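You operate a simulated robot arm through the tools that you are given. There is no shell and no other tool. Be economical: measure what you need, move in short steps, check, and stop when the job is done.

You run a simulated two-armed robot. Do the job below in one go: nothing can be reset, and whatever is moved stays where it is left.

JOB
Screw the lid back on the coolant bottle.
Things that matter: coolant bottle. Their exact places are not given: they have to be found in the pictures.

The check looks at the end state, three seconds after you hand in, the way a careful person would. Anything else that was tipped, shoved, dropped, spilled or broken makes it a failure. A push-on lid holds only when it is set on centred and level and pressed home; a screw cap is set on level and turned clockwise until tight.

ROBOT AND FRAMES
Two 7-joint arms with two-finger parallel grippers on one trunk, on a base that drives. Base frame: it is fixed to the floor where the robot stands at the start and does not move with it; the origin is under the middle of the robot, x ahead of it, y to its left, z up; the surface under the hand at the start is at about z = 860. Readings come in mm, rad, newtons and seconds.
The left shoulder is at the start at [50, 209, 1246], the right one opposite. With the tool pointing down near the work surface each hand reaches from about 100 to 900 mm from the robot's upright axis, wherever it stands, measured 20 degrees to its own side. Payload 4.4 kg a hand.
Tool frame (each hand has its own): the origin (TCP) lies between the finger pads and is the grasp point; the fingertips stand 23 mm ahead of it; z points along the fingers, y is the line along which they close. The gripper opens to 94 mm. The fingers are 38 mm wide and 10 mm thick; the gripper's body (54 by 96 mm) begins 39 mm behind the TCP.
Orientation is that of the tool frame in the base frame, as a unit quaternion [w, x, y, z]. With the fingers straight down and closing along the base's y, the tool's x points along the base's -x, its y along +y and its z along -z.

CONTROLS
- The arms move only by the tool send_rows. It takes "left_plan", "right_plan" or both (then of equal length, played together; a hand with none holds still); each is a list of rows, each an object of numbers (a shift or turn left out is 0, a gripper value left out holds the last): "x", "y", "z": the shift along the tool's x, y, z in mm; "wx", "wy", "wz": the turn, a rotation vector about the tool's x, y, z in rad; "fingers": the closure, from 0 (fully open) to 1 (shut). In form: [{"x": .., "y": .., "z": .., "wx": .., "wy": .., "wz": .., "fingers": ..}, ...]. A call has 1 to 12 rows; each row is the pose to reach, as a shift and turn from the pose commanded when the call began, along the tool's axes at that moment. A row lasts 0.2 s, in which the tool goes at most 50 mm and 0.15 rad; a call with a longer step from one row to the next is refused whole, and so is a gripper value outside its range. Where a pose cannot be reached the arm comes as near as it can. A force on the tool above 40 N (or 10 N above the force at the start of the call, whichever is more), or a blocked arm, ends the call early, and 0.2 s more pass. The fingers move at their own pace (about 108 mm/s each) and stop on an object; they squeeze with about 23 N. The grip force told is the motor's: it shows also when the fingers shut on nothing. Time passes only in rows, and 0.2 s behind the last, so rows that repeat a pose let the fingers close. The reply holds the time, the measured pose of the TCP, the force on the tool along the base axes, the opening and the grip force, in the units named above and with some noise, with the torque about the TCP (base axes, N m) and any sound that the robot's microphone picked up.
- Cameras (640 x 400 px; columns grow to the right, rows downward): "scene" is now at [151.7, -25.6, 1415.2]; the picture's right is [-0.27, -0.96, 0.00], its down [-0.55, 0.16, -0.82] and it looks along [0.79, -0.22, -0.58] (base axes); focal length 262 px, centre (320, 200). "left" rides on the left gripper at [86, -16, -74] in its tool frame; the picture's right is [0.18, 0.98, 0.00], its down [-0.58, 0.11, -0.81] and it looks along [-0.79, 0.15, 0.59] (tool axes); focal length 243 px, centre (320, 200). "right" rides on the right gripper at [86, 16, -75] in its tool frame; the picture's right is [-0.18, 0.98, 0.00], its down [-0.58, -0.11, -0.81] and it looks along [-0.79, -0.15, 0.59] (tool axes); focal length 243 px, centre (320, 200).
- snapshot(camera): a new picture of that camera. It takes no simulated time.
- lift_body(by): slides the trunk up (or, below 0, down) by that many mm; the arms and the scene camera ride with it, the base frame stays. It gives what a move gives, with no picture.
- roll_base(legs): drives the robot by 1 to 6 legs, each [ahead, left, turn to the left] in mm, mm and rad, along the robot's own axes; the way and the turn of a leg run together, so that a leg with both is an arc; at most 1500 mm and 3.142 rad a leg. The arms and the cameras ride along, it lands a little off, and it stops where it bumps. It gives what a move gives.
- aim_head(pan, tilt): turns the head with the scene camera to pan (to the left, within 1.396 rad either way) and tilt (down, from -0.506 to 1.204), counted from straight ahead of the robot. It gives what a move gives.
- measure_at(camera, pixels): there is no depth. For up to 12 entries [column, row, z] of the newest picture of that camera ("zoom" is the newest enlarged one), the place [x, y] in the base frame at which the ray of that pixel passes the height z, good to about 2 mm. It takes no simulated time.
- close_up(camera, box): a new picture of the part [left, top, right, bottom] of that camera's present view, enlarged. It takes no simulated time.
- finish_job(): hands the job in; it is judged then, once.

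Keep the steps short. Do not move on a guess: measure, check each grasp and each placing, and mend mistakes. In all there are 80 turns and 78 pictures (those below and enlarged ones count). Leave the grippers open and the arms clear of the work at the hand-in unless told otherwise, and finish with a single line.

The tools are called after "Request:" as name(argument=value, ...) on one line, values as JSON. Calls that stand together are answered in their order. send_rows: Moves the arms, as the interface text tells. Its arguments: {"type":"object","properties":{"left_plan":{"type":"array"},"right_plan":{"type":"array"}},"required":[]} The other tools are called the same way: lift_body (by) slides the trunk up or down; roll_base (legs) drives the base; aim_head (pan, tilt) turns the head that bears the scene camera; snapshot (camera) takes a picture; measure_at (camera, pixels) gives the place at which the rays of pixels pass given heights; close_up (camera, box) takes an enlarged picture of a part of a camera's view; finish_job () hands the job in.

At the start:

```text
time: 0.0
left_eef_pos: [630.4, 61.4, 1211.6]
left_orientation: [0.0, -0.001, 1.0, 0.0]
left_wrist_force: [-0.3, -0.9, -0.4]
left_torque: [0.01, 0.01, 0.02]
left_opening: 93.9
left_finger_force: 0.2
right_eef_pos: [519.5, -493.5, 1225.3]
right_orientation: [0.0, 0.0, 1.0, 0.0]
right_wrist_force: [0.2, 0.3, 0.6]
right_torque: [-0.01, -0.01, -0.02]
right_opening: 94.0
right_finger_force: 0.0
trunk travel left (down, up): [-325.0, 238.0]
robot x, y, heading: [1.6, 1.2, -0.001]
head pan, tilt: [-0.278, 0.613]
```

scene: 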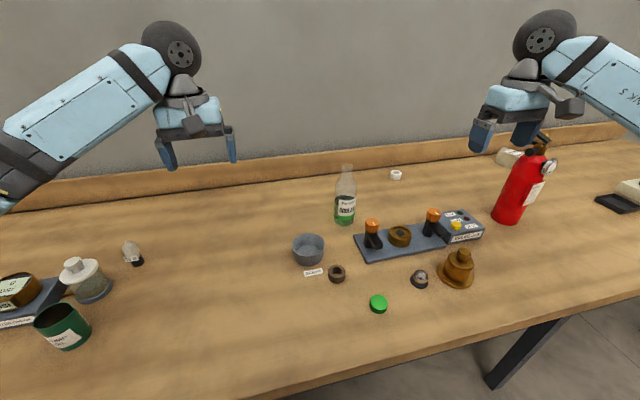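
right: 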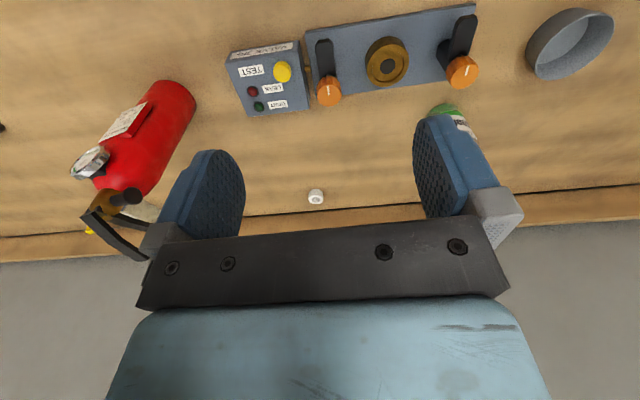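
left: 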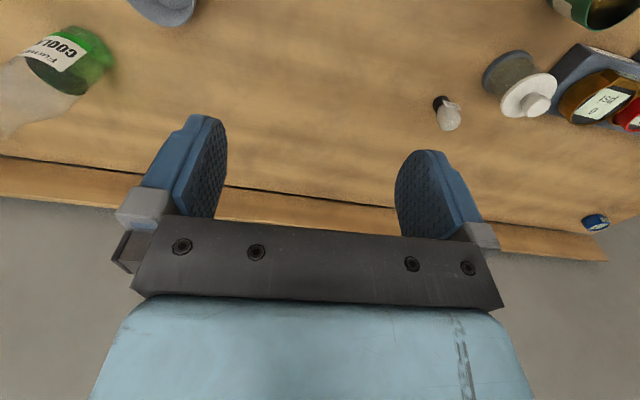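

I see the bottle near (345,195), with two possible lids: a white one at (396,175) and a green one at (378,304). I'll enlarge each area.

Request:
close_up(camera="scene", box=[300, 150, 420, 240])

Request:
close_up(camera="scene", box=[290, 230, 450, 330])

```text
4.44 times, centred on (360, 195) of scene
```

zoom: 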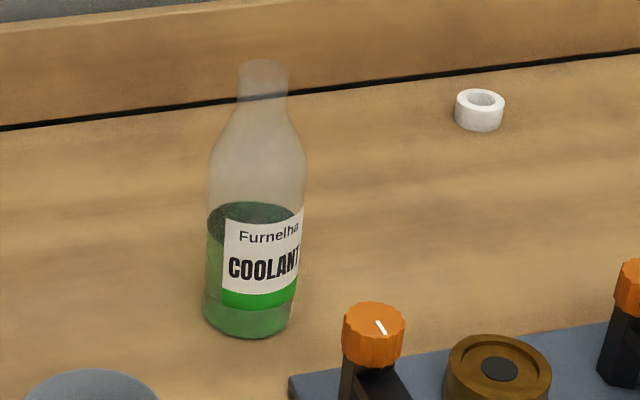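

```text
4.00 times, centred on (370, 280) of scene
```

zoom: 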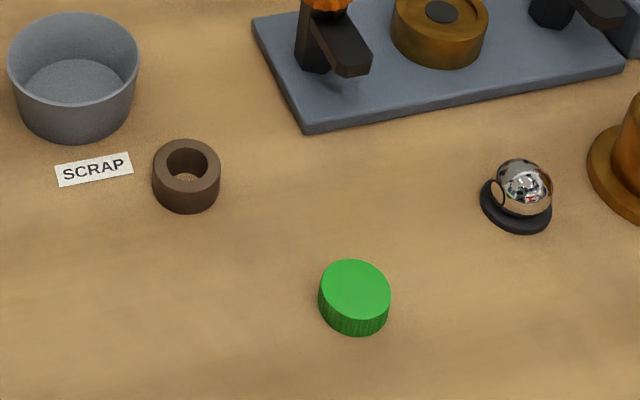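

The green ribbed cap looks like the lid, so I'll measure it, then the bottle's base and neck.

Request:
measure_at(camera="zoom", pixels=[[319, 290, 880], [391, 290, 880], [355, 320, 880], [353, 259, 880], [358, 336, 860], [389, 310, 860], [320, 305, 860], [356, 289, 880]])

Request:
measure_at(camera="scene", pixels=[[345, 225, 860], [334, 217, 860], [356, 217, 860], [345, 217, 860], [349, 165, 1060], [344, 166, 1060], [354, 166, 1060], [349, 166, 1080], [349, 166, 1040]])

Request:
close_up(camera="scene", box=[325, 155, 373, 185])

```text
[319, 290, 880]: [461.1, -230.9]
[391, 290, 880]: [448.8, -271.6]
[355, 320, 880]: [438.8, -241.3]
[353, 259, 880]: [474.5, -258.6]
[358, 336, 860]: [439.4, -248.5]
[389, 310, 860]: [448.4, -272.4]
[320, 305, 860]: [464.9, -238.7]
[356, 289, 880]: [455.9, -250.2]
```

```text
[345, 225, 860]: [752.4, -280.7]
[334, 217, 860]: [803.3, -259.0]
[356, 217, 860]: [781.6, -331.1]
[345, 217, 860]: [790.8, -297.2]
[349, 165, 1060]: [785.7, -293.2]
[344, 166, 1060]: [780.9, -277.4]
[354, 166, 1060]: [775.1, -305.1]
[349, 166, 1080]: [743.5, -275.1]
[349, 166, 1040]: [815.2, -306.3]
```

```text
13.33 times, centred on (349, 170) of scene
```

zoom: 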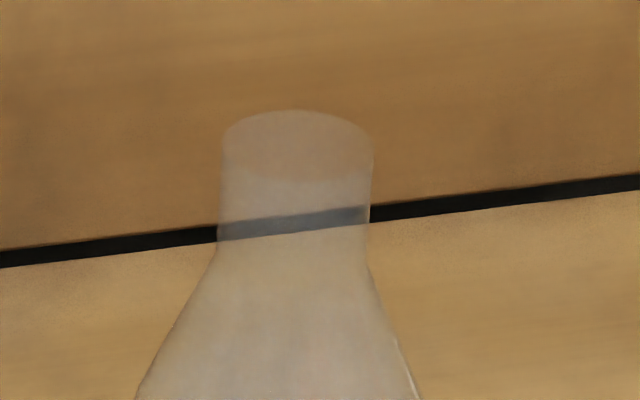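

The neck is about 33 mm wide and the cap about 41 mm, so they match. The bottle stands near (785,-290). I'll drive 260 mm to the right so both hands can reach it, then look again.

Request:
roll_base(legs=[[0, -260, 0]])

Request:
aim_head(pan=0.0, tilt=0.62)

Request:
snapshot(camera="scene")

Request:
snapshot(camera="left")

Request:
snapshot(camera="right")

```text
time: 2.9
left_eef_pos: [630.6, -197.3, 1210.6]
left_orientation: [0.0, -0.002, 1.0, 0.0]
left_wrist_force: [-0.2, 0.3, -0.9]
left_torque: [-0.01, -0.04, 0.0]
left_opening: 94.2
left_finger_force: 0.0
right_eef_pos: [520.5, -752.9, 1224.2]
right_orientation: [0.0, -0.001, 1.0, 0.0]
right_wrist_force: [-0.1, 0.4, 0.6]
right_torque: [0.01, 0.01, 0.01]
right_opening: 94.1
right_finger_force: 0.1
trunk travel left (down, up): [-325.0, 238.0]
robot x, y, heading: [0.1, -257.5, 0.001]
head pan, tilt: [-0.278, 0.613]
```

```text
time: 3.7
left_eef_pos: [629.8, -197.9, 1211.6]
left_orientation: [0.0, -0.002, 1.0, 0.001]
left_wrist_force: [0.6, 0.2, -0.9]
left_torque: [0.02, -0.03, 0.02]
left_opening: 94.1
left_finger_force: 0.1
right_eef_pos: [519.8, -752.5, 1224.7]
right_orientation: [0.0, -0.001, 1.0, 0.0]
right_wrist_force: [-1.1, 1.0, -0.2]
right_torque: [0.02, -0.01, -0.01]
right_opening: 93.9
right_finger_force: 0.0
trunk travel left (down, up): [-325.0, 238.0]
robot x, y, heading: [-1.3, -262.2, -0.002]
head pan, tilt: [0.0, 0.62]
```

```text
71 pictures are left
```

scene: 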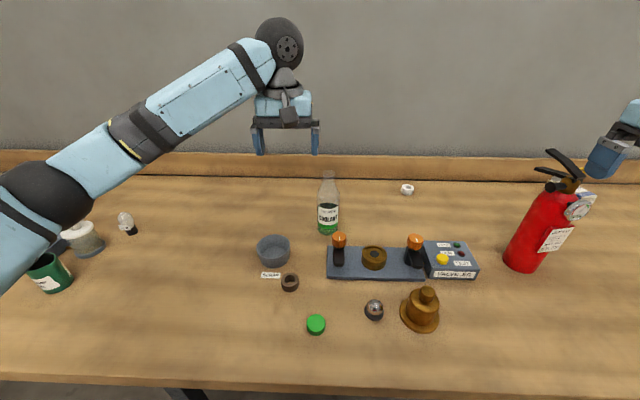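

```text
70 pictures are left
```

left: 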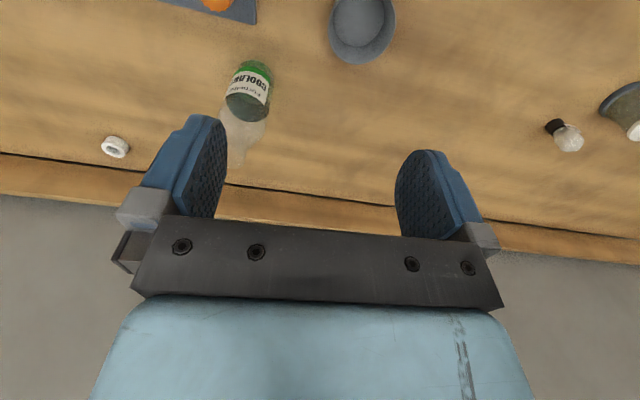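

```text
69 pictures are left
```

right: 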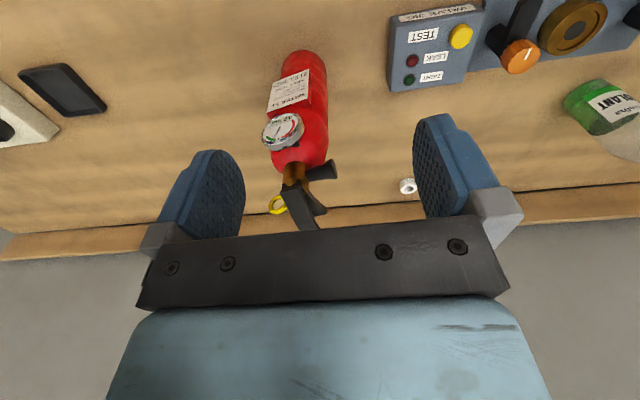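

I'll measure the cap, bottle, container and orange-knob station in this new view, and enlarge the bottle and the cap.

Request:
measure_at(camera="scene", pixels=[[328, 235, 860], [318, 229, 860], [339, 229, 860], [274, 268, 860], [257, 250, 900], [291, 250, 900], [328, 280, 860], [326, 248, 870], [339, 235, 930], [305, 325, 880], [328, 325, 880], [407, 195, 860]])

Request:
close_up(camera="scene", box=[264, 160, 392, 240])

Request:
measure_at(camera="left", pixels=[[254, 61, 860], [246, 165, 1060], [230, 145, 1060], [265, 145, 1060]])

Request:
close_up(camera="left", box=[190, 40, 302, 180])

```text
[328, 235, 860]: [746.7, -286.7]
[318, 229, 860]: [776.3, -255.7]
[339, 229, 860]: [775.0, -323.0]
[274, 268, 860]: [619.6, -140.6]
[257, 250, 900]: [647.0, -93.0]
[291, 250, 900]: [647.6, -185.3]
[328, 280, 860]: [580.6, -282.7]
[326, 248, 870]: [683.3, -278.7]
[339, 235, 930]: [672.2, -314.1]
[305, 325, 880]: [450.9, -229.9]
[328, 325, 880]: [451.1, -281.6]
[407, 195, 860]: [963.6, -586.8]
```

```text
5.00 times, centred on (328, 200) of scene
```

zoom: 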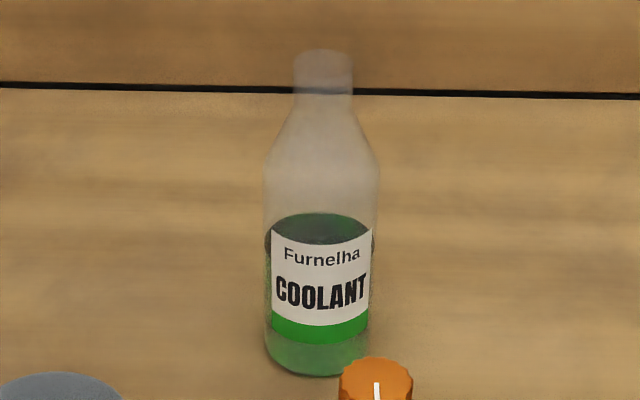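

```text
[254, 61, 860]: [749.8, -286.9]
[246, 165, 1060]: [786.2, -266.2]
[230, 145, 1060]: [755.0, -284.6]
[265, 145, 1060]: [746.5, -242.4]
```

```text
2.86 times, centred on (246, 110) of left
```

zoom: 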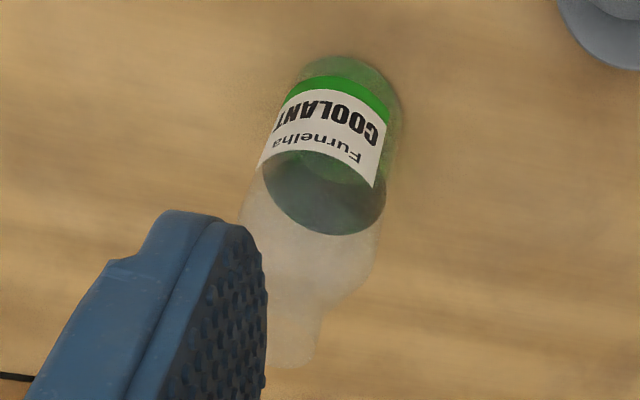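

Bottle axis is about (782,-289). Next, an enlarged look at the cap to fix its centre and height.

Request:
close_up(camera="scene", box=[276, 300, 356, 350])

```text
8.00 times, centred on (316, 325) of scene
```

zoom: 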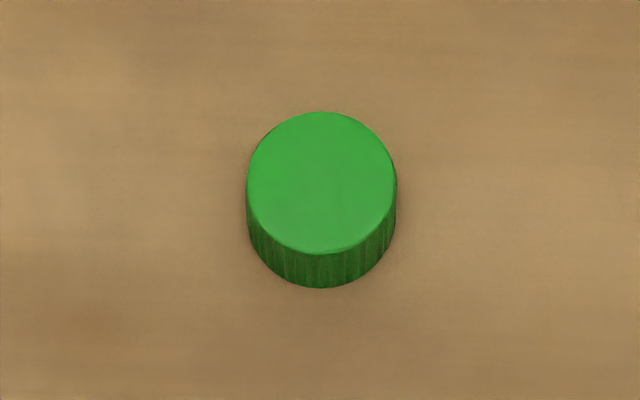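

Request:
measure_at(camera="zoom", pixels=[[247, 185, 880], [397, 185, 880], [322, 255, 880], [322, 112, 880], [322, 288, 860], [322, 255, 878], [322, 112, 878], [322, 255, 876], [322, 112, 885], [322, 255, 885]])

```text
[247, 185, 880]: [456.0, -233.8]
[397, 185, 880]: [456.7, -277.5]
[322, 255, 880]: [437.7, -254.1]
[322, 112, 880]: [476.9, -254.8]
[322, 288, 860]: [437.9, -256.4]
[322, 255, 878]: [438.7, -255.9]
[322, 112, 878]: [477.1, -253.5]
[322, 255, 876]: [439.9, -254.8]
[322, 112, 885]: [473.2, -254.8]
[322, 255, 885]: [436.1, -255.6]
```

The cap's centre is (457.5,-255) with its top at about z=880. I'll move the left hand away to the left and bring the right hand over the cap, staying high.

Request:
send_rows(left_plan=[{"y": 40}, {"y": 80}, {"y": 120}, {"y": 160}, {"y": 200}, {"y": 240}, {"y": 280}, {"y": 300}, {"y": 300}, {"y": 300}, {"y": 300}, {"y": 300}], right_plan=[{"x": 6, "y": 45}, {"x": 12, "y": 90}, {"x": 18, "y": 135}, {"x": 24, "y": 180}, {"x": 30, "y": 225}, {"x": 36, "y": 270}, {"x": 42, "y": 315}, {"x": 48, "y": 360}, {"x": 54, "y": 405}, {"x": 60, "y": 450}, {"x": 62, "y": 490}, {"x": 62.3, "y": 497.5}])

```text
time: 6.3
left_eef_pos: [629.7, 100.0, 1214.3]
left_orientation: [0.0, -0.002, 1.0, 0.0]
left_wrist_force: [0.0, -0.6, 0.5]
left_torque: [0.01, 0.01, -0.01]
left_opening: 93.9
left_finger_force: 0.1
right_eef_pos: [458.8, -255.4, 1224.6]
right_orientation: [0.001, -0.001, 1.0, 0.001]
right_wrist_force: [0.3, 0.3, -0.3]
right_torque: [-0.02, 0.06, 0.0]
right_opening: 93.9
right_finger_force: 0.1
trunk travel left (down, up): [-325.0, 238.0]
robot x, y, heading: [2.9, -268.2, -0.002]
head pan, tilt: [0.0, 0.62]
```

The right hand is over the cap. I'll lower it to z≈960 and check the alignment.

Request:
send_rows(right_plan=[{"z": 45, "x": 1.2}, {"z": 90, "x": 1.2}, {"z": 135, "x": 1.2}, {"z": 180, "x": 1.2}, {"z": 225, "x": 1.2}, {"z": 265, "x": 1.2}, {"z": 265, "x": 1.2}])

Request:
snapshot(camera="right")

Request:
snapshot(camera="scene")

```text
time: 7.9
left_eef_pos: [630.0, 102.1, 1214.0]
left_orientation: [0.0, -0.002, 1.0, 0.0]
left_wrist_force: [-0.2, 0.0, -0.6]
left_torque: [-0.01, -0.01, 0.04]
left_opening: 93.9
left_finger_force: 0.0
right_eef_pos: [455.3, -255.5, 964.0]
right_orientation: [0.0, 0.0, 1.0, 0.0]
right_wrist_force: [-0.3, -0.3, -0.1]
right_torque: [0.02, -0.01, 0.0]
right_opening: 94.1
right_finger_force: 0.0
trunk travel left (down, up): [-325.0, 238.0]
robot x, y, heading: [-2.2, -265.0, 0.004]
head pan, tilt: [0.0, 0.62]
```

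```text
65 pictures are left
```

right: 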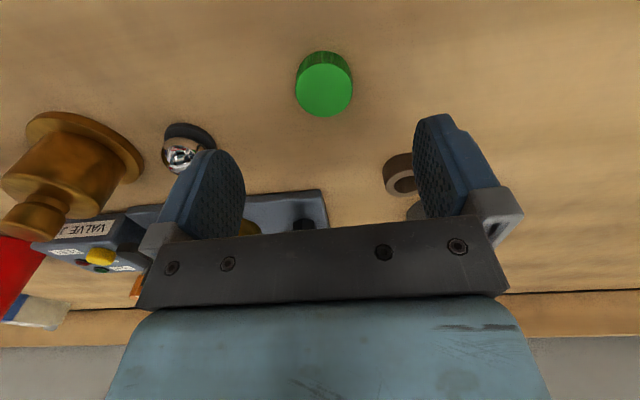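

```text
64 pictures are left
```

scene: 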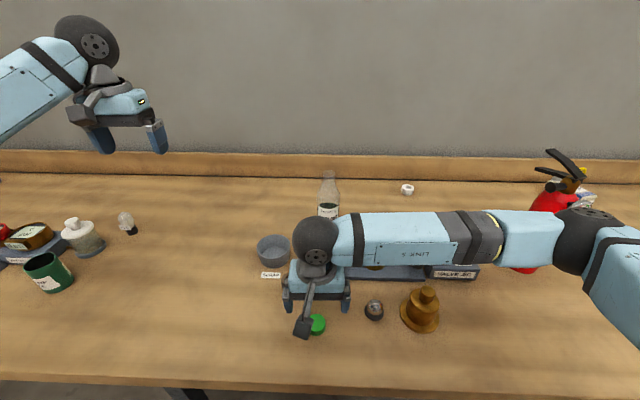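

I'll check the cap's position through the right camera.

Request:
measure_at(camera="right", pixels=[[295, 88, 880], [352, 88, 880], [323, 117, 880], [323, 64, 880], [165, 150, 880], [385, 175, 880]])

```text
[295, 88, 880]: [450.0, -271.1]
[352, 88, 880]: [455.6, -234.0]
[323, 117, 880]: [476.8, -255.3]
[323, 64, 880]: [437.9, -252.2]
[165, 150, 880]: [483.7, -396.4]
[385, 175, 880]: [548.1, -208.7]
```

The cap centre is confirmed at (457,-254). Next I'll lower to z≈888 and close the fingers.

Request:
send_rows(right_plan=[{"z": 40, "y": 0.7}, {"z": 65, "y": 0.7}, {"z": 74, "y": 0.7}, {"z": 74, "y": 0.7}])

Request:
send_rows(right_plan=[{"fingers": 1}, {"fingers": 1}, {"fingers": 1}, {"fingers": 1}])

Request:
snapshot(camera="right")

```text
time: 8.9
left_eef_pos: [628.6, 101.4, 1213.7]
left_orientation: [0.001, -0.002, 1.0, 0.0]
left_wrist_force: [-1.4, 0.0, -0.2]
left_torque: [0.01, 0.02, -0.02]
left_opening: 94.1
left_finger_force: 0.1
right_eef_pos: [455.0, -254.1, 886.1]
right_orientation: [0.0, -0.001, 1.0, 0.0]
right_wrist_force: [0.1, -0.3, -0.1]
right_torque: [0.02, 0.0, 0.02]
right_opening: 94.1
right_finger_force: 0.0
trunk travel left (down, up): [-325.0, 238.0]
robot x, y, heading: [0.2, -266.3, 0.002]
head pan, tilt: [0.0, 0.62]
```

```text
time: 9.9
left_eef_pos: [628.9, 100.5, 1213.8]
left_orientation: [0.0, -0.002, 1.0, 0.0]
left_wrist_force: [0.1, -0.2, -0.5]
left_torque: [0.0, -0.06, 0.01]
left_opening: 93.8
left_finger_force: 0.1
right_eef_pos: [455.6, -255.2, 885.4]
right_orientation: [-0.001, -0.001, 1.0, 0.0]
right_wrist_force: [-0.7, 1.2, -0.5]
right_torque: [0.03, 0.02, -0.03]
right_opening: 39.6
right_finger_force: 23.1
trunk travel left (down, up): [-325.0, 238.0]
robot x, y, heading: [-1.8, -260.5, 0.003]
head pan, tilt: [0.0, 0.62]
```

```text
63 pictures are left
```

right: 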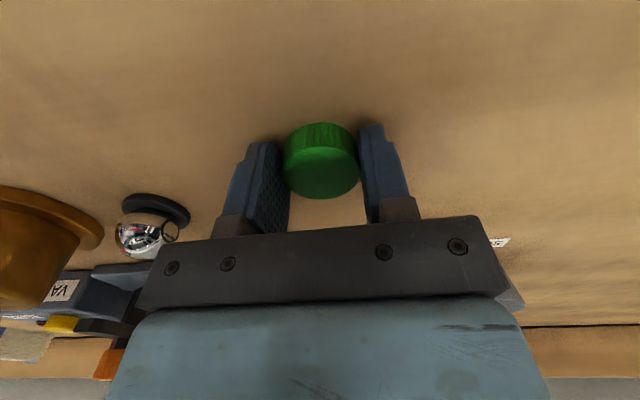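

The cap is held, with a 39.6 mm opening and 23 N. I'll lift it up and move it a little to the right, out of the left arm's way.

Request:
send_rows(right_plan=[{"z": -30}, {"z": -75}, {"z": -120}, {"z": -165}, {"z": -210}, {"z": -255}, {"z": -300, "y": -20}, {"z": -300, "y": -65}, {"z": -300, "y": -110}, {"z": -300, "y": -150}, {"z": -300, "y": -150}])

Request:
close_up(camera="right", box=[220, 100, 420, 225])

Request:
snapshot(camera="scene")

```text
time: 12.3
left_eef_pos: [629.9, 101.7, 1213.4]
left_orientation: [0.0, -0.003, 1.0, -0.001]
left_wrist_force: [0.6, -0.3, -0.8]
left_torque: [-0.01, -0.01, -0.02]
left_opening: 93.9
left_finger_force: 0.1
right_eef_pos: [456.9, -401.7, 1190.8]
right_orientation: [-0.001, -0.001, 1.0, 0.0]
right_wrist_force: [0.5, -0.1, -0.4]
right_torque: [-0.02, -0.02, 0.0]
right_opening: 39.3
right_finger_force: 22.9
trunk travel left (down, up): [-325.0, 238.0]
robot x, y, heading: [-0.5, -261.2, 0.003]
head pan, tilt: [0.0, 0.62]
```

```text
3.20 times, centred on (320, 162) of right
```

zoom: 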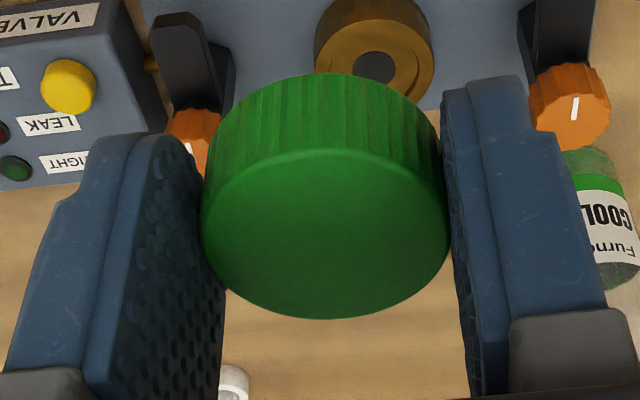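

```text
61 pictures are left
```

scene: 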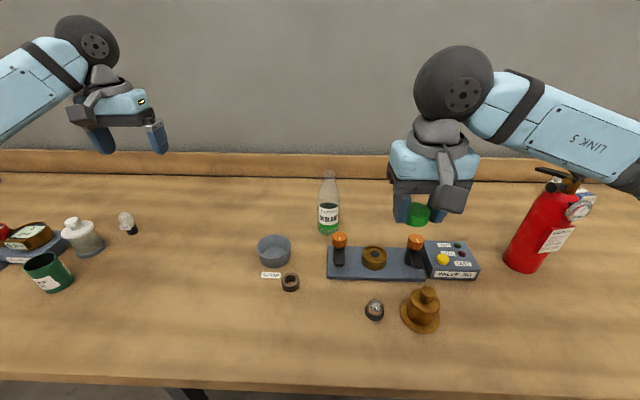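

The cap sits level between the pads. Next I'll prepare the left hand to steady the bottle from its left side, pointing along -y with its camera up. First I turn it 90° about its axis at height.

Request:
send_rows(left_plan=[{"wz": -0.145}, {"wz": -0.29}, {"wz": -0.435}, {"wz": -0.58}, {"wz": -0.725}, {"wz": -0.87}, {"wz": -1.015}, {"wz": -1.16}, {"wz": -1.305}, {"wz": -1.45}, {"wz": -1.5708}, {"wz": -1.5708}])

```text
time: 14.9
left_eef_pos: [628.5, 101.8, 1210.6]
left_orientation: [0.001, 0.709, -0.705, 0.001]
left_wrist_force: [-0.1, 0.6, -0.7]
left_torque: [-0.04, 0.01, 0.0]
left_opening: 94.0
left_finger_force: 0.1
right_eef_pos: [456.4, -402.4, 1188.9]
right_orientation: [0.0, -0.001, 1.0, -0.001]
right_wrist_force: [-0.2, -0.2, -0.3]
right_torque: [0.01, 0.0, 0.01]
right_opening: 39.4
right_finger_force: 23.4
trunk travel left (down, up): [-325.0, 238.0]
robot x, y, heading: [-1.6, -263.6, 0.007]
head pan, tilt: [0.0, 0.62]
```

The turn is done. Next I'll tilt 75° about tool y so the fingers point along -y, 15° below level.

Request:
send_rows(left_plan=[{"wy": 0.145}, {"wy": 0.29}, {"wy": 0.435}, {"wy": 0.58}, {"wy": 0.725}, {"wy": 0.87}, {"wy": 1.015}, {"wy": 1.16}, {"wy": 1.305}, {"wy": 1.309}, {"wy": 1.309}])

Request:
snapshot(camera="scene")

Request:
snapshot(camera="left")

```text
time: 17.3
left_eef_pos: [628.8, 101.8, 1210.3]
left_orientation: [0.431, 0.561, -0.56, 0.432]
left_wrist_force: [-0.7, 0.5, 0.3]
left_torque: [0.0, -0.05, -0.01]
left_opening: 94.0
left_finger_force: 0.1
right_eef_pos: [456.9, -402.4, 1190.2]
right_orientation: [0.001, -0.001, 1.0, 0.0]
right_wrist_force: [0.0, -0.2, -0.3]
right_torque: [-0.02, 0.02, -0.01]
right_opening: 39.6
right_finger_force: 22.9
trunk travel left (down, up): [-325.0, 238.0]
robot x, y, heading: [0.7, -259.7, 0.001]
head pan, tilt: [0.0, 0.62]
```

```text
60 pictures are left
```

scene: 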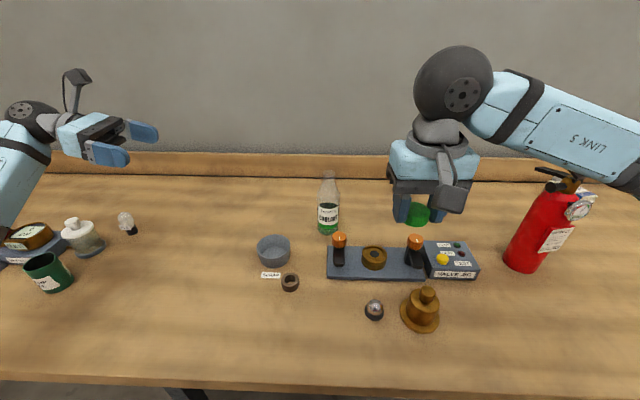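

```text
59 pictures are left
```

left: 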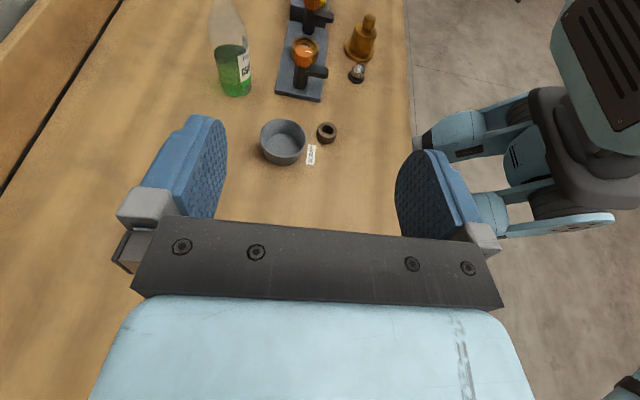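

Left hand is oriented. I'll move it to a standoff left of the bottle at about (782,-130,960).

Request:
send_rows(left_plan=[{"x": -20, "y": -17, "z": 32}, {"x": -40, "y": -34, "z": 64}, {"x": -60, "y": -51, "z": 96}, {"x": -80, "y": -68, "z": 128}, {"x": -100, "y": -85, "z": 160}, {"x": -120, "y": -102, "z": 192}, {"x": -140, "y": -119, "z": 224}, {"x": -160, "y": -136, "z": 256}, {"x": -181, "y": -153, "z": 289}, {"x": -181, "y": -153, "z": 289}])

Request:
snapshot(camera="left")

Request:
snapshot(camera="scene")

```text
time: 19.5
left_eef_pos: [782.6, -127.9, 961.5]
left_orientation: [0.429, 0.563, -0.559, 0.432]
left_wrist_force: [0.0, 0.6, -0.1]
left_torque: [0.01, -0.04, 0.02]
left_opening: 94.1
left_finger_force: 0.1
right_eef_pos: [455.5, -399.8, 1190.8]
right_orientation: [-0.001, 0.0, 1.0, 0.0]
right_wrist_force: [-0.6, -0.2, -0.1]
right_torque: [-0.02, 0.0, -0.02]
right_opening: 39.5
right_finger_force: 22.6
trunk travel left (down, up): [-325.0, 238.0]
robot x, y, heading: [-1.4, -258.0, 0.002]
head pan, tilt: [0.0, 0.62]
```

```text
58 pictures are left
```

left: 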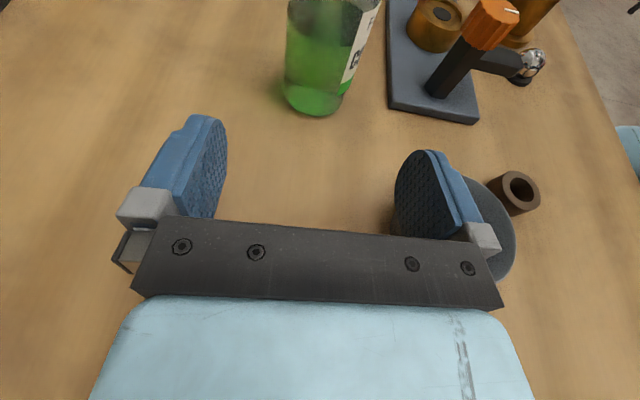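

```text
57 pictures are left
```

scene: 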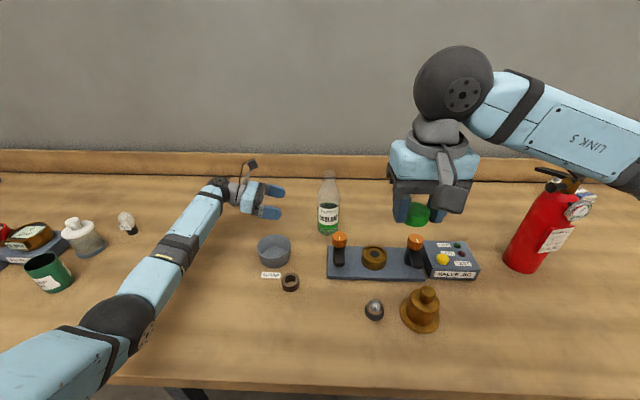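

The bottle sits squarely between the fingers. I'll measure its base from this view.

Request:
measure_at(camera="left", pixels=[[284, 92, 860], [345, 98, 860], [318, 117, 860], [286, 30, 920], [360, 30, 920], [387, 105, 870]])

Request:
close_up(camera="left", box=[240, 0, 400, 130])

```text
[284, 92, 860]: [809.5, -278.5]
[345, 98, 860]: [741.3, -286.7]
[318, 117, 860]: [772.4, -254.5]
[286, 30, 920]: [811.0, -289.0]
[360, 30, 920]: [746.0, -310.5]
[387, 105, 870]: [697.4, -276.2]
```

```text
3.08 times, centred on (320, 65) of left
```

zoom: 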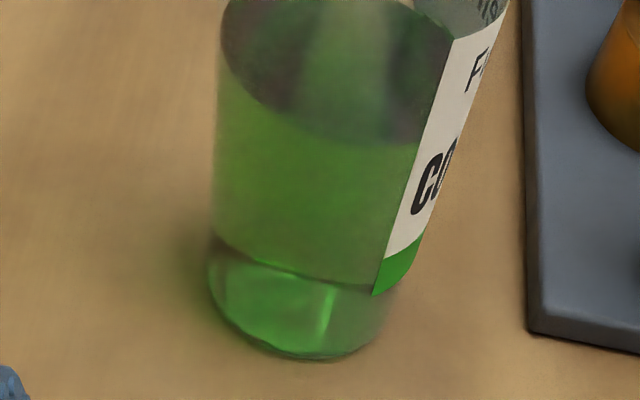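

The bottle centre is (780,-289) with radius about 33.5 mm. I'll slide the open fingers around it at z≈925.

Request:
send_rows(left_plan=[{"x": -10, "y": 2, "z": 35}, {"x": -5, "y": 2, "z": 70}, {"x": 0, "y": 2, "z": 105}, {"x": 4, "y": 2, "z": 135}, {"x": 6, "y": 2, "z": 163}, {"x": 6, "y": 2, "z": 163}])

Request:
snapshot(camera="left")

Request:
snapshot(camera="scene")

```text
time: 20.9
left_eef_pos: [781.8, -288.8, 924.8]
left_orientation: [0.43, 0.562, -0.56, 0.431]
left_wrist_force: [-1.1, -0.9, -0.6]
left_torque: [0.01, 0.01, 0.02]
left_opening: 94.1
left_finger_force: 0.0
right_eef_pos: [456.4, -401.7, 1189.5]
right_orientation: [0.0, -0.001, 1.0, 0.0]
right_wrist_force: [-0.7, -0.3, -0.3]
right_torque: [0.0, 0.0, 0.04]
right_opening: 39.3
right_finger_force: 22.9
trunk travel left (down, up): [-325.0, 238.0]
robot x, y, heading: [1.6, -258.5, 0.002]
head pan, tilt: [0.0, 0.62]
```

```text
55 pictures are left
```

left: 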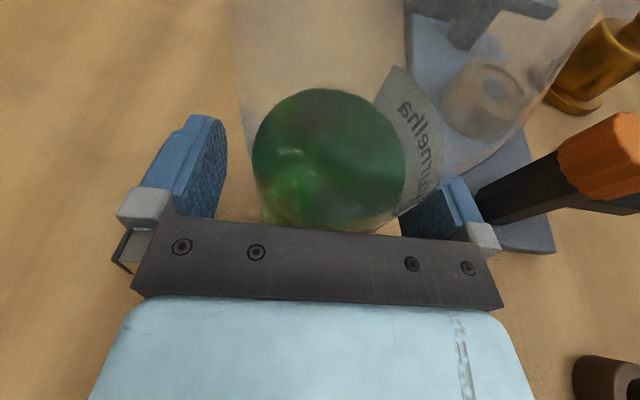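

```text
54 pictures are left
```

scene: 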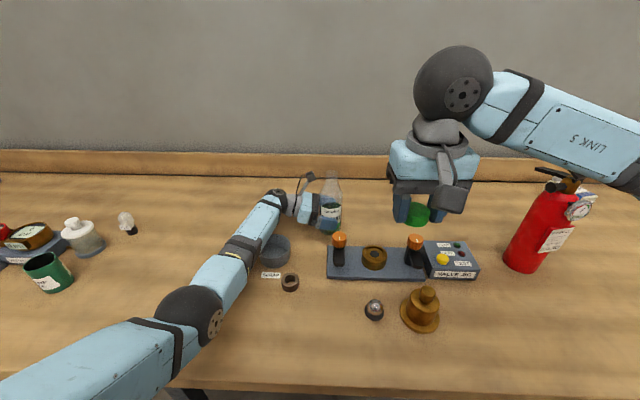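

The fingers straddle the bottle and the reading shows no contact. Next I'll close them, then check the bottle and the container.

Request:
send_rows(left_plan=[{"fingers": 1}, {"fingers": 1}, {"fingers": 1}, {"fingers": 1}])

Request:
close_up(camera="scene", box=[230, 160, 390, 260])

```text
time: 21.9
left_eef_pos: [781.3, -288.5, 924.3]
left_orientation: [0.43, 0.562, -0.56, 0.432]
left_wrist_force: [0.1, -0.9, 0.8]
left_torque: [-0.05, -0.05, -0.03]
left_opening: 67.6
left_finger_force: 22.7
right_eef_pos: [456.8, -402.3, 1189.5]
right_orientation: [0.0, -0.001, 1.0, 0.0]
right_wrist_force: [0.6, 0.2, -0.3]
right_torque: [0.01, -0.01, 0.02]
right_opening: 39.5
right_finger_force: 22.6
trunk travel left (down, up): [-325.0, 238.0]
robot x, y, heading: [-1.7, -261.5, -0.003]
head pan, tilt: [0.0, 0.62]
```

```text
4.00 times, centred on (310, 210) of scene
```

zoom: 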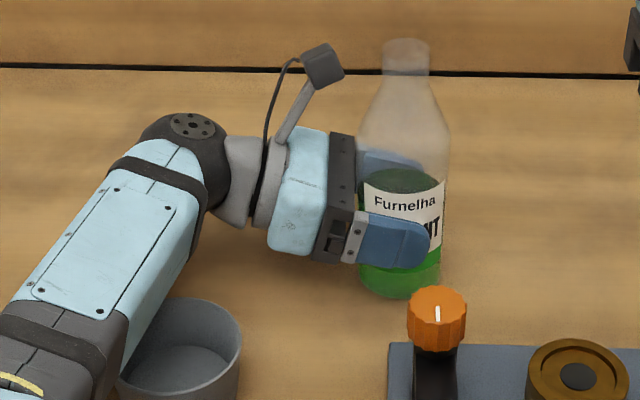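

The bottle is held at 67.6 mm and still upright. Next I'll enlarge the neck to measure its top.

Request:
close_up(camera="scene", box=[304, 160, 360, 195])

```text
11.43 times, centred on (332, 178) of scene
```

zoom: 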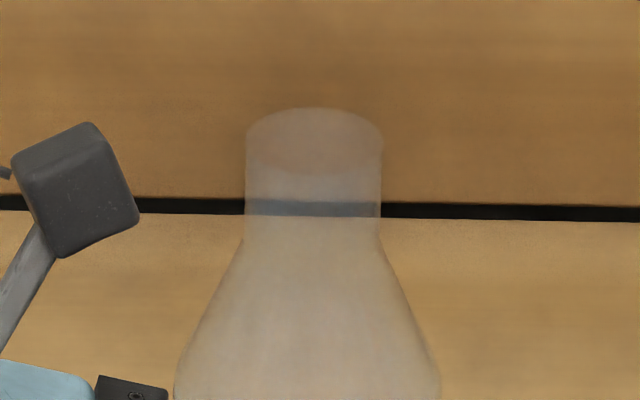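

Request:
measure_at(camera="zoom", pixels=[[314, 107, 1060], [314, 175, 1060], [246, 141, 1060], [382, 141, 1060], [314, 107, 1065], [314, 175, 1065], [314, 107, 1055], [314, 175, 1055], [314, 240, 1040], [314, 240, 1030]])

```text
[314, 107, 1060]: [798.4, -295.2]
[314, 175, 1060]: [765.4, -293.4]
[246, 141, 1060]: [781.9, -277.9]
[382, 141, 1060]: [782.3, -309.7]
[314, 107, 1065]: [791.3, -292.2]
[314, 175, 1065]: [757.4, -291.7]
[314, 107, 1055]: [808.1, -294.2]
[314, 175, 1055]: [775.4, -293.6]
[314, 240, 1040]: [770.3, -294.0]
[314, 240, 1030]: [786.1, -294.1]
```

The neck top is centred at (782,-294), z≈1060; the bottle slid about 6 mm upright as the palm touched it. Next I'll check how the cap sits relative to the right TCP.

Request:
close_up(camera="right", box=[240, 110, 400, 210])

```text
4.00 times, centred on (320, 160) of right
```

zoom: 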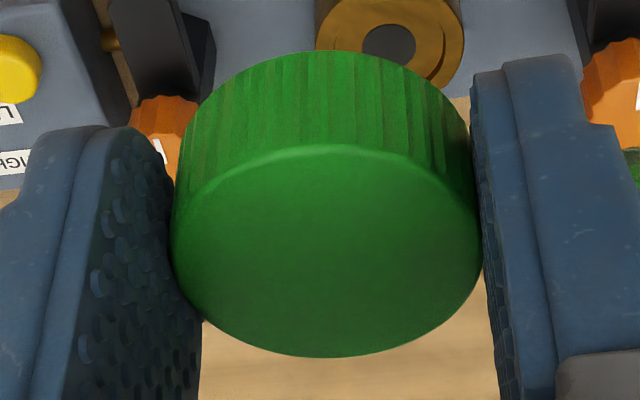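

Request:
measure_at(camera="zoom", pixels=[[330, 357, 1184], [330, 145, 1184], [172, 255, 1184], [483, 245, 1184], [325, 51, 1164], [330, 145, 1182]])

```text
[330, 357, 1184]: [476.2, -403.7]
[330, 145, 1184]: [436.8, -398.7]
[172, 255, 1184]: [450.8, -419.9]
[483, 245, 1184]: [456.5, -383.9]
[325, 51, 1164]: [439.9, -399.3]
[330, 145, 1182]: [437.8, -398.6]
```

The cap is centred in the grip. I'll carry it over the neck at z≈1190.

Request:
send_rows(right_plan=[{"x": -40, "y": 13}, {"x": -80, "y": 26}, {"x": -120, "y": 40}, {"x": -160, "y": 53}, {"x": -200, "y": 66}, {"x": -240, "y": 79}, {"x": -280, "y": 93}, {"x": -310, "y": 103}, {"x": -325, "y": 107.7}, {"x": -325, "y": 107.7}])

Request:
send_rows(right_plan=[{"wz": -0.145}, {"wz": -0.29}, {"wz": -0.435}, {"wz": -0.58}, {"wz": -0.725}, {"wz": -0.87}, {"wz": -1.015}, {"wz": -1.16}, {"wz": -1.305}, {"wz": -1.4}, {"wz": -1.4}])

Request:
snapshot(camera="scene")

Request:
snapshot(camera="right")

```text
time: 24.1
left_eef_pos: [781.8, -288.0, 925.0]
left_orientation: [0.43, 0.562, -0.56, 0.431]
left_wrist_force: [0.6, 0.6, 1.4]
left_torque: [0.02, -0.09, 0.05]
left_opening: 67.6
left_finger_force: 23.1
right_eef_pos: [779.9, -296.1, 1183.4]
right_orientation: [0.0, -0.001, 1.0, 0.0]
right_wrist_force: [0.2, 0.2, 0.2]
right_torque: [0.02, 0.01, 0.0]
right_opening: 39.5
right_finger_force: 23.2
trunk travel left (down, up): [-325.0, 238.0]
robot x, y, heading: [0.5, -263.3, 0.003]
head pan, tilt: [0.0, 0.62]
```

```text
time: 26.5
left_eef_pos: [781.1, -289.1, 924.5]
left_orientation: [0.43, 0.562, -0.561, 0.43]
left_wrist_force: [0.2, -0.5, 1.3]
left_torque: [-0.01, -0.02, 0.02]
left_opening: 67.7
left_finger_force: 23.2
right_eef_pos: [618.1, -332.0, 1230.6]
right_orientation: [-0.015, -0.495, 0.869, -0.004]
right_wrist_force: [0.8, -0.3, -0.1]
right_torque: [0.01, 0.01, 0.02]
right_opening: 39.2
right_finger_force: 22.9
right hand out of reach, approached as far as the arm can: row 5, 6, 7, 8, 9, 10, 11
trunk travel left (down, up): [-325.0, 238.0]
robot x, y, heading: [0.3, -262.4, -0.001]
head pan, tilt: [0.0, 0.62]
```

```text
50 pictures are left
```

scene: 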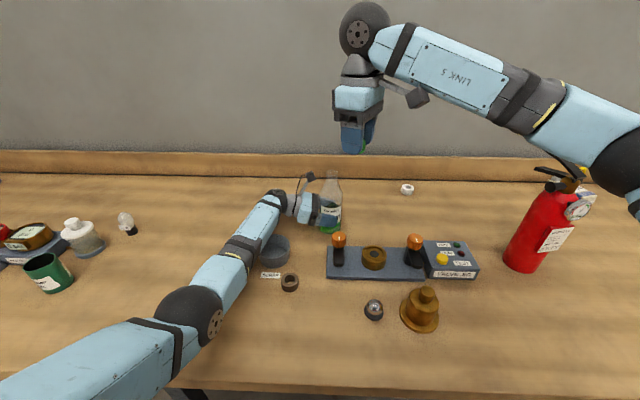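

```text
49 pictures are left
```

right: 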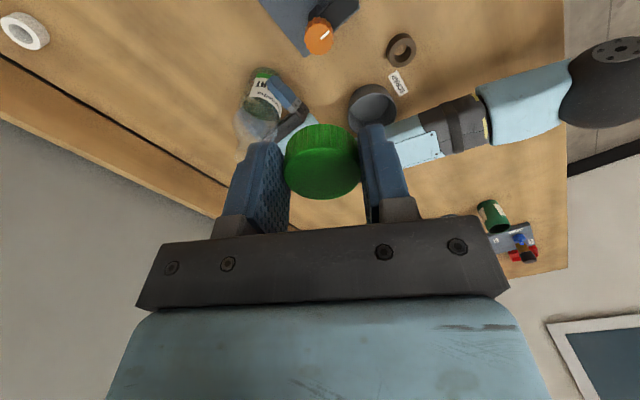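

The -1.4 rad turn was out of reach at this height, so the arm drew back; nothing was touched. I'll turn back to the unrotated pose and look at the readings.

Request:
send_rows(right_plan=[{"wz": 0.14}, {"wz": 0.28}, {"wz": 0.42}, {"wz": 0.56}, {"wz": 0.7}, {"wz": 0.84}, {"wz": 0.98}, {"wz": 1.12}, {"wz": 1.26}, {"wz": 1.4}, {"wz": 1.4}, {"wz": 1.4}])

Request:
measure_at(camera="scene", pixels=[[420, 389, 860], [250, 384, 860], [620, 391, 860]])

```text
time: 29.1
left_eef_pos: [781.6, -287.7, 923.1]
left_orientation: [0.43, 0.562, -0.56, 0.431]
left_wrist_force: [-0.3, 0.0, 0.4]
left_torque: [-0.04, 0.04, -0.01]
left_opening: 67.5
left_finger_force: 23.1
right_eef_pos: [616.5, -330.9, 1228.2]
right_orientation: [-0.01, 0.181, 0.983, -0.013]
right_wrist_force: [-0.1, 0.4, -0.2]
right_torque: [-0.01, 0.01, 0.0]
right_opening: 39.5
right_finger_force: 22.6
trunk travel left (down, up): [-325.0, 238.0]
robot x, y, heading: [2.1, -260.0, 0.004]
head pan, tilt: [0.0, 0.62]
```

```text
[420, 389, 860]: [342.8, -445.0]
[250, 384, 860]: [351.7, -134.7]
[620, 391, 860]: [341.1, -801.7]
```

Still over free space. The bottle is near the edge of the right arm's reach, so I'll bring the base about 110 mm closer. First I open the left hand, back it out the way it came and raise it.

Request:
send_rows(left_plan=[{"fingers": 0}, {"fingers": 0}, {"fingers": 0}, {"z": -25}, {"x": -4, "z": -65}, {"x": -6, "z": -110}, {"x": -6, "z": -155}, {"x": 20, "z": -185}, {"x": 60, "z": -210}, {"x": 100, "z": -235}, {"x": 140, "z": -260}, {"x": 175, "z": -290}])

Request:
close_up(camera="scene", box=[230, 160, 390, 260])

```text
time: 31.7
left_eef_pos: [776.9, -50.7, 1170.0]
left_orientation: [0.43, 0.562, -0.56, 0.431]
left_wrist_force: [-0.3, 0.0, -0.2]
left_torque: [0.04, 0.0, 0.03]
left_opening: 94.1
left_finger_force: 0.1
right_eef_pos: [615.3, -330.3, 1228.8]
right_orientation: [-0.01, 0.181, 0.983, -0.012]
right_wrist_force: [0.1, 0.0, 0.0]
right_torque: [0.01, -0.01, -0.01]
right_opening: 39.3
right_finger_force: 23.0
trunk travel left (down, up): [-325.0, 238.0]
robot x, y, heading: [-0.2, -260.2, 0.005]
head pan, tilt: [0.0, 0.62]
```

```text
4.00 times, centred on (310, 210) of scene
```

zoom: 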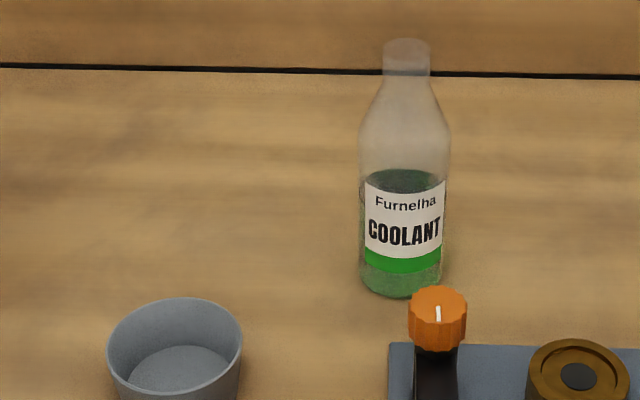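

The bottle is standing upright. I'll pull the left hand back from the wall, then drive 110 mm ahead.

Request:
send_rows(left_plan=[{"y": 40}, {"y": 80}, {"y": 120}, {"y": 150}, {"y": 150}])

Request:
roll_base(legs=[[110, 0, 0]])

Request:
aim_head(pan=0.0, tilt=0.7)

Request:
snapshot(camera="scene")

```text
time: 32.9
left_eef_pos: [634.4, -53.0, 1168.0]
left_orientation: [0.43, 0.562, -0.56, 0.43]
left_wrist_force: [-0.5, 0.1, 0.6]
left_torque: [0.0, 0.0, 0.02]
left_opening: 94.1
left_finger_force: 0.1
right_eef_pos: [615.9, -332.1, 1228.6]
right_orientation: [-0.009, 0.18, 0.983, -0.013]
right_wrist_force: [0.1, -0.3, -0.5]
right_torque: [0.02, 0.04, -0.01]
right_opening: 39.4
right_finger_force: 22.7
trunk travel left (down, up): [-325.0, 238.0]
robot x, y, heading: [0.3, -262.1, 0.005]
head pan, tilt: [0.0, 0.62]
```

```text
time: 34.1
left_eef_pos: [742.6, -55.6, 1168.3]
left_orientation: [0.43, 0.562, -0.56, 0.431]
left_wrist_force: [0.6, 0.0, -0.3]
left_torque: [-0.04, -0.05, 0.0]
left_opening: 94.0
left_finger_force: 0.0
right_eef_pos: [723.2, -331.5, 1228.1]
right_orientation: [-0.009, 0.181, 0.983, -0.013]
right_wrist_force: [-0.1, -0.4, 0.4]
right_torque: [0.01, 0.03, -0.03]
right_opening: 39.0
right_finger_force: 22.7
trunk travel left (down, up): [-325.0, 238.0]
robot x, y, heading: [109.2, -263.6, -0.006]
head pan, tilt: [0.0, 0.62]
```

```text
time: 34.7
left_eef_pos: [743.3, -54.4, 1169.5]
left_orientation: [0.429, 0.562, -0.56, 0.431]
left_wrist_force: [0.1, 0.0, 0.2]
left_torque: [-0.01, 0.01, 0.01]
left_opening: 93.8
left_finger_force: 0.0
right_eef_pos: [724.3, -330.7, 1228.3]
right_orientation: [-0.009, 0.181, 0.983, -0.013]
right_wrist_force: [-0.3, -0.1, -0.2]
right_torque: [-0.01, -0.01, -0.01]
right_opening: 39.2
right_finger_force: 22.8
trunk travel left (down, up): [-325.0, 238.0]
robot x, y, heading: [108.0, -265.3, -0.003]
head pan, tilt: [0.0, 0.7]
```

```text
47 pictures are left
```

scene: 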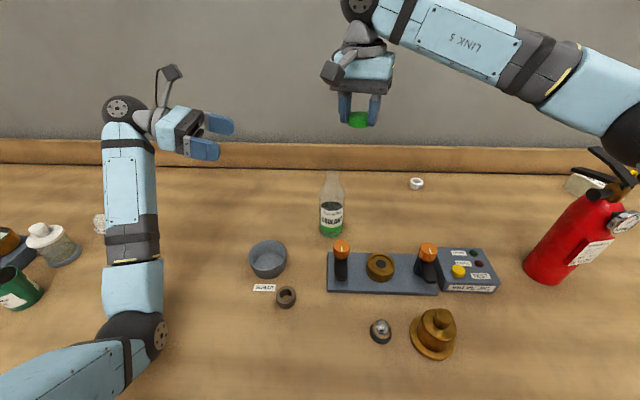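

The base is 109 mm closer. I'll move the left hand back to its standoff at (781,-130,960) and re-measure the bottle.

Request:
send_rows(left_plan=[{"x": -36, "y": -8, "z": 25}, {"x": -73, "y": -16, "z": 50}, {"x": -109, "y": -24, "z": 76}, {"x": -146, "y": -32, "z": 102}, {"x": -182, "y": -38, "z": 127}, {"x": -182, "y": -38, "z": 127}])

Request:
snapshot(camera="left")

Request:
close_up(camera="scene", box=[268, 160, 396, 240])

```text
time: 36.3
left_eef_pos: [789.4, -129.4, 1005.7]
left_orientation: [-0.406, -0.549, 0.577, -0.448]
left_wrist_force: [-0.9, -0.1, -0.2]
left_torque: [0.05, 0.0, -0.04]
left_opening: 94.0
left_finger_force: 0.1
right_eef_pos: [715.5, -339.8, 1233.9]
right_orientation: [-0.005, 0.183, 0.983, -0.007]
right_wrist_force: [-0.5, 0.5, -0.3]
right_torque: [0.0, -0.04, -0.03]
right_opening: 39.1
right_finger_force: 23.0
trunk travel left (down, up): [-325.0, 238.0]
robot x, y, heading: [111.0, -262.3, -0.002]
head pan, tilt: [0.0, 0.7]
stopped in row 6 (left hand): the arm was blocked; the commanded pose is now the measured one
```

```text
46 pictures are left
```

left: 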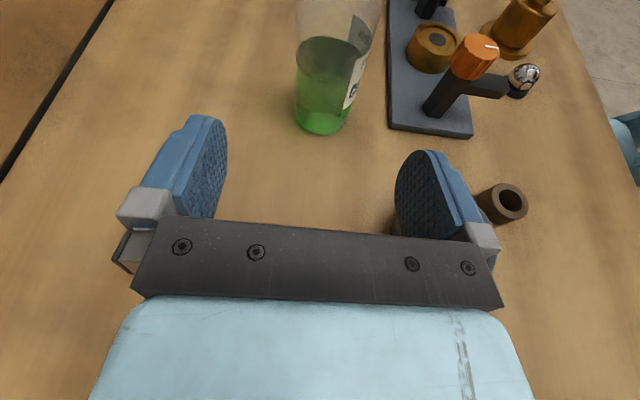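

```text
5.00 times, centred on (332, 200) of scene
```

zoom: 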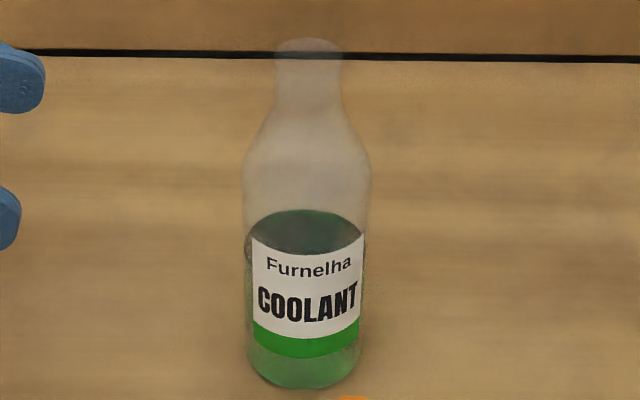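

The left arm was blocked, probably at the elbow. I'll look before doing anything else.

Request:
aim_head(pan=0.45, tilt=0.9)

Request:
snapshot(camera="scene")

```text
time: 37.2
left_eef_pos: [791.7, -129.4, 1003.1]
left_orientation: [-0.408, -0.55, 0.576, -0.446]
left_wrist_force: [-0.3, -0.3, -0.3]
left_torque: [0.0, -0.04, -0.01]
left_opening: 94.1
left_finger_force: 0.0
right_eef_pos: [718.4, -341.3, 1233.8]
right_orientation: [-0.007, 0.181, 0.983, -0.007]
right_wrist_force: [0.6, 0.1, -0.2]
right_torque: [-0.05, 0.01, -0.01]
right_opening: 39.4
right_finger_force: 22.9
trunk travel left (down, up): [-325.0, 238.0]
robot x, y, heading: [110.5, -259.6, 0.003]
head pan, tilt: [0.45, 0.901]
```

```text
44 pictures are left
```

scene: 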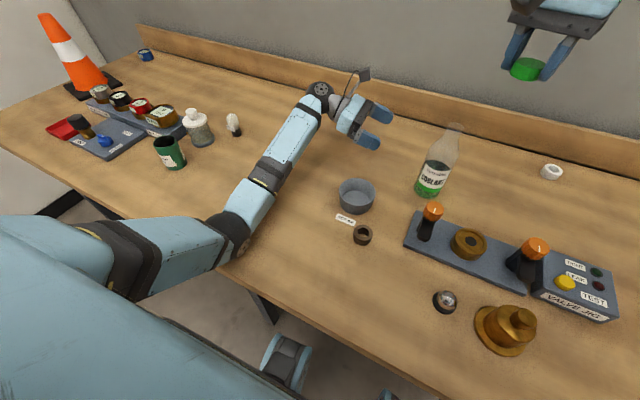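

The left elbow is resting against the table's front edge, and nothing on the table was disturbed. Raising the trunk 200 mm will lift both elbows clear.

Request:
lift_body(by=200)

Request:
aim_head(pan=0.2, tilt=0.85)

Request:
snapshot(camera="scene")

```text
time: 39.4
left_eef_pos: [792.6, -121.2, 1188.0]
left_orientation: [-0.415, -0.554, 0.571, -0.443]
left_wrist_force: [0.0, -0.6, -0.7]
left_torque: [0.02, 0.04, -0.01]
left_opening: 93.9
left_finger_force: 0.1
right_eef_pos: [725.6, -332.4, 1429.1]
right_orientation: [-0.01, 0.181, 0.983, -0.013]
right_wrist_force: [-0.9, 0.1, 0.2]
right_torque: [0.02, 0.0, -0.01]
right_opening: 39.1
right_finger_force: 23.4
trunk travel left (down, up): [-525.0, 38.0]
robot x, y, heading: [106.7, -261.3, -0.001]
head pan, tilt: [0.45, 0.901]
```

```text
time: 40.2
left_eef_pos: [791.6, -122.5, 1189.0]
left_orientation: [-0.414, -0.554, 0.571, -0.443]
left_wrist_force: [-0.1, 0.4, 0.3]
left_torque: [-0.01, 0.0, 0.0]
left_opening: 94.1
left_finger_force: 0.0
right_eef_pos: [724.8, -332.1, 1428.3]
right_orientation: [-0.009, 0.182, 0.983, -0.012]
right_wrist_force: [0.0, 0.0, -1.2]
right_torque: [-0.03, 0.03, 0.0]
right_opening: 39.2
right_finger_force: 23.2
trunk travel left (down, up): [-525.0, 38.0]
robot x, y, heading: [108.8, -262.8, 0.001]
head pan, tilt: [0.201, 0.85]
```

```text
43 pictures are left
```

scene: 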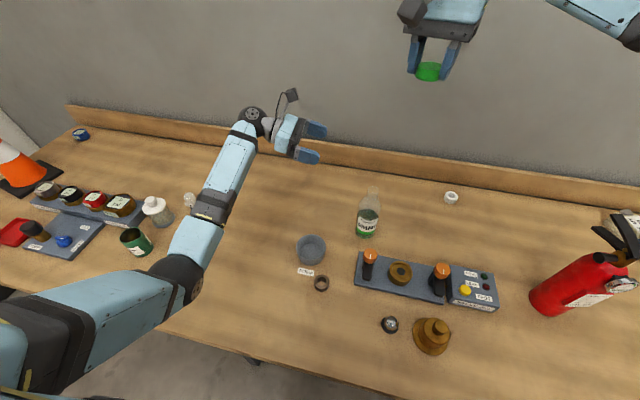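

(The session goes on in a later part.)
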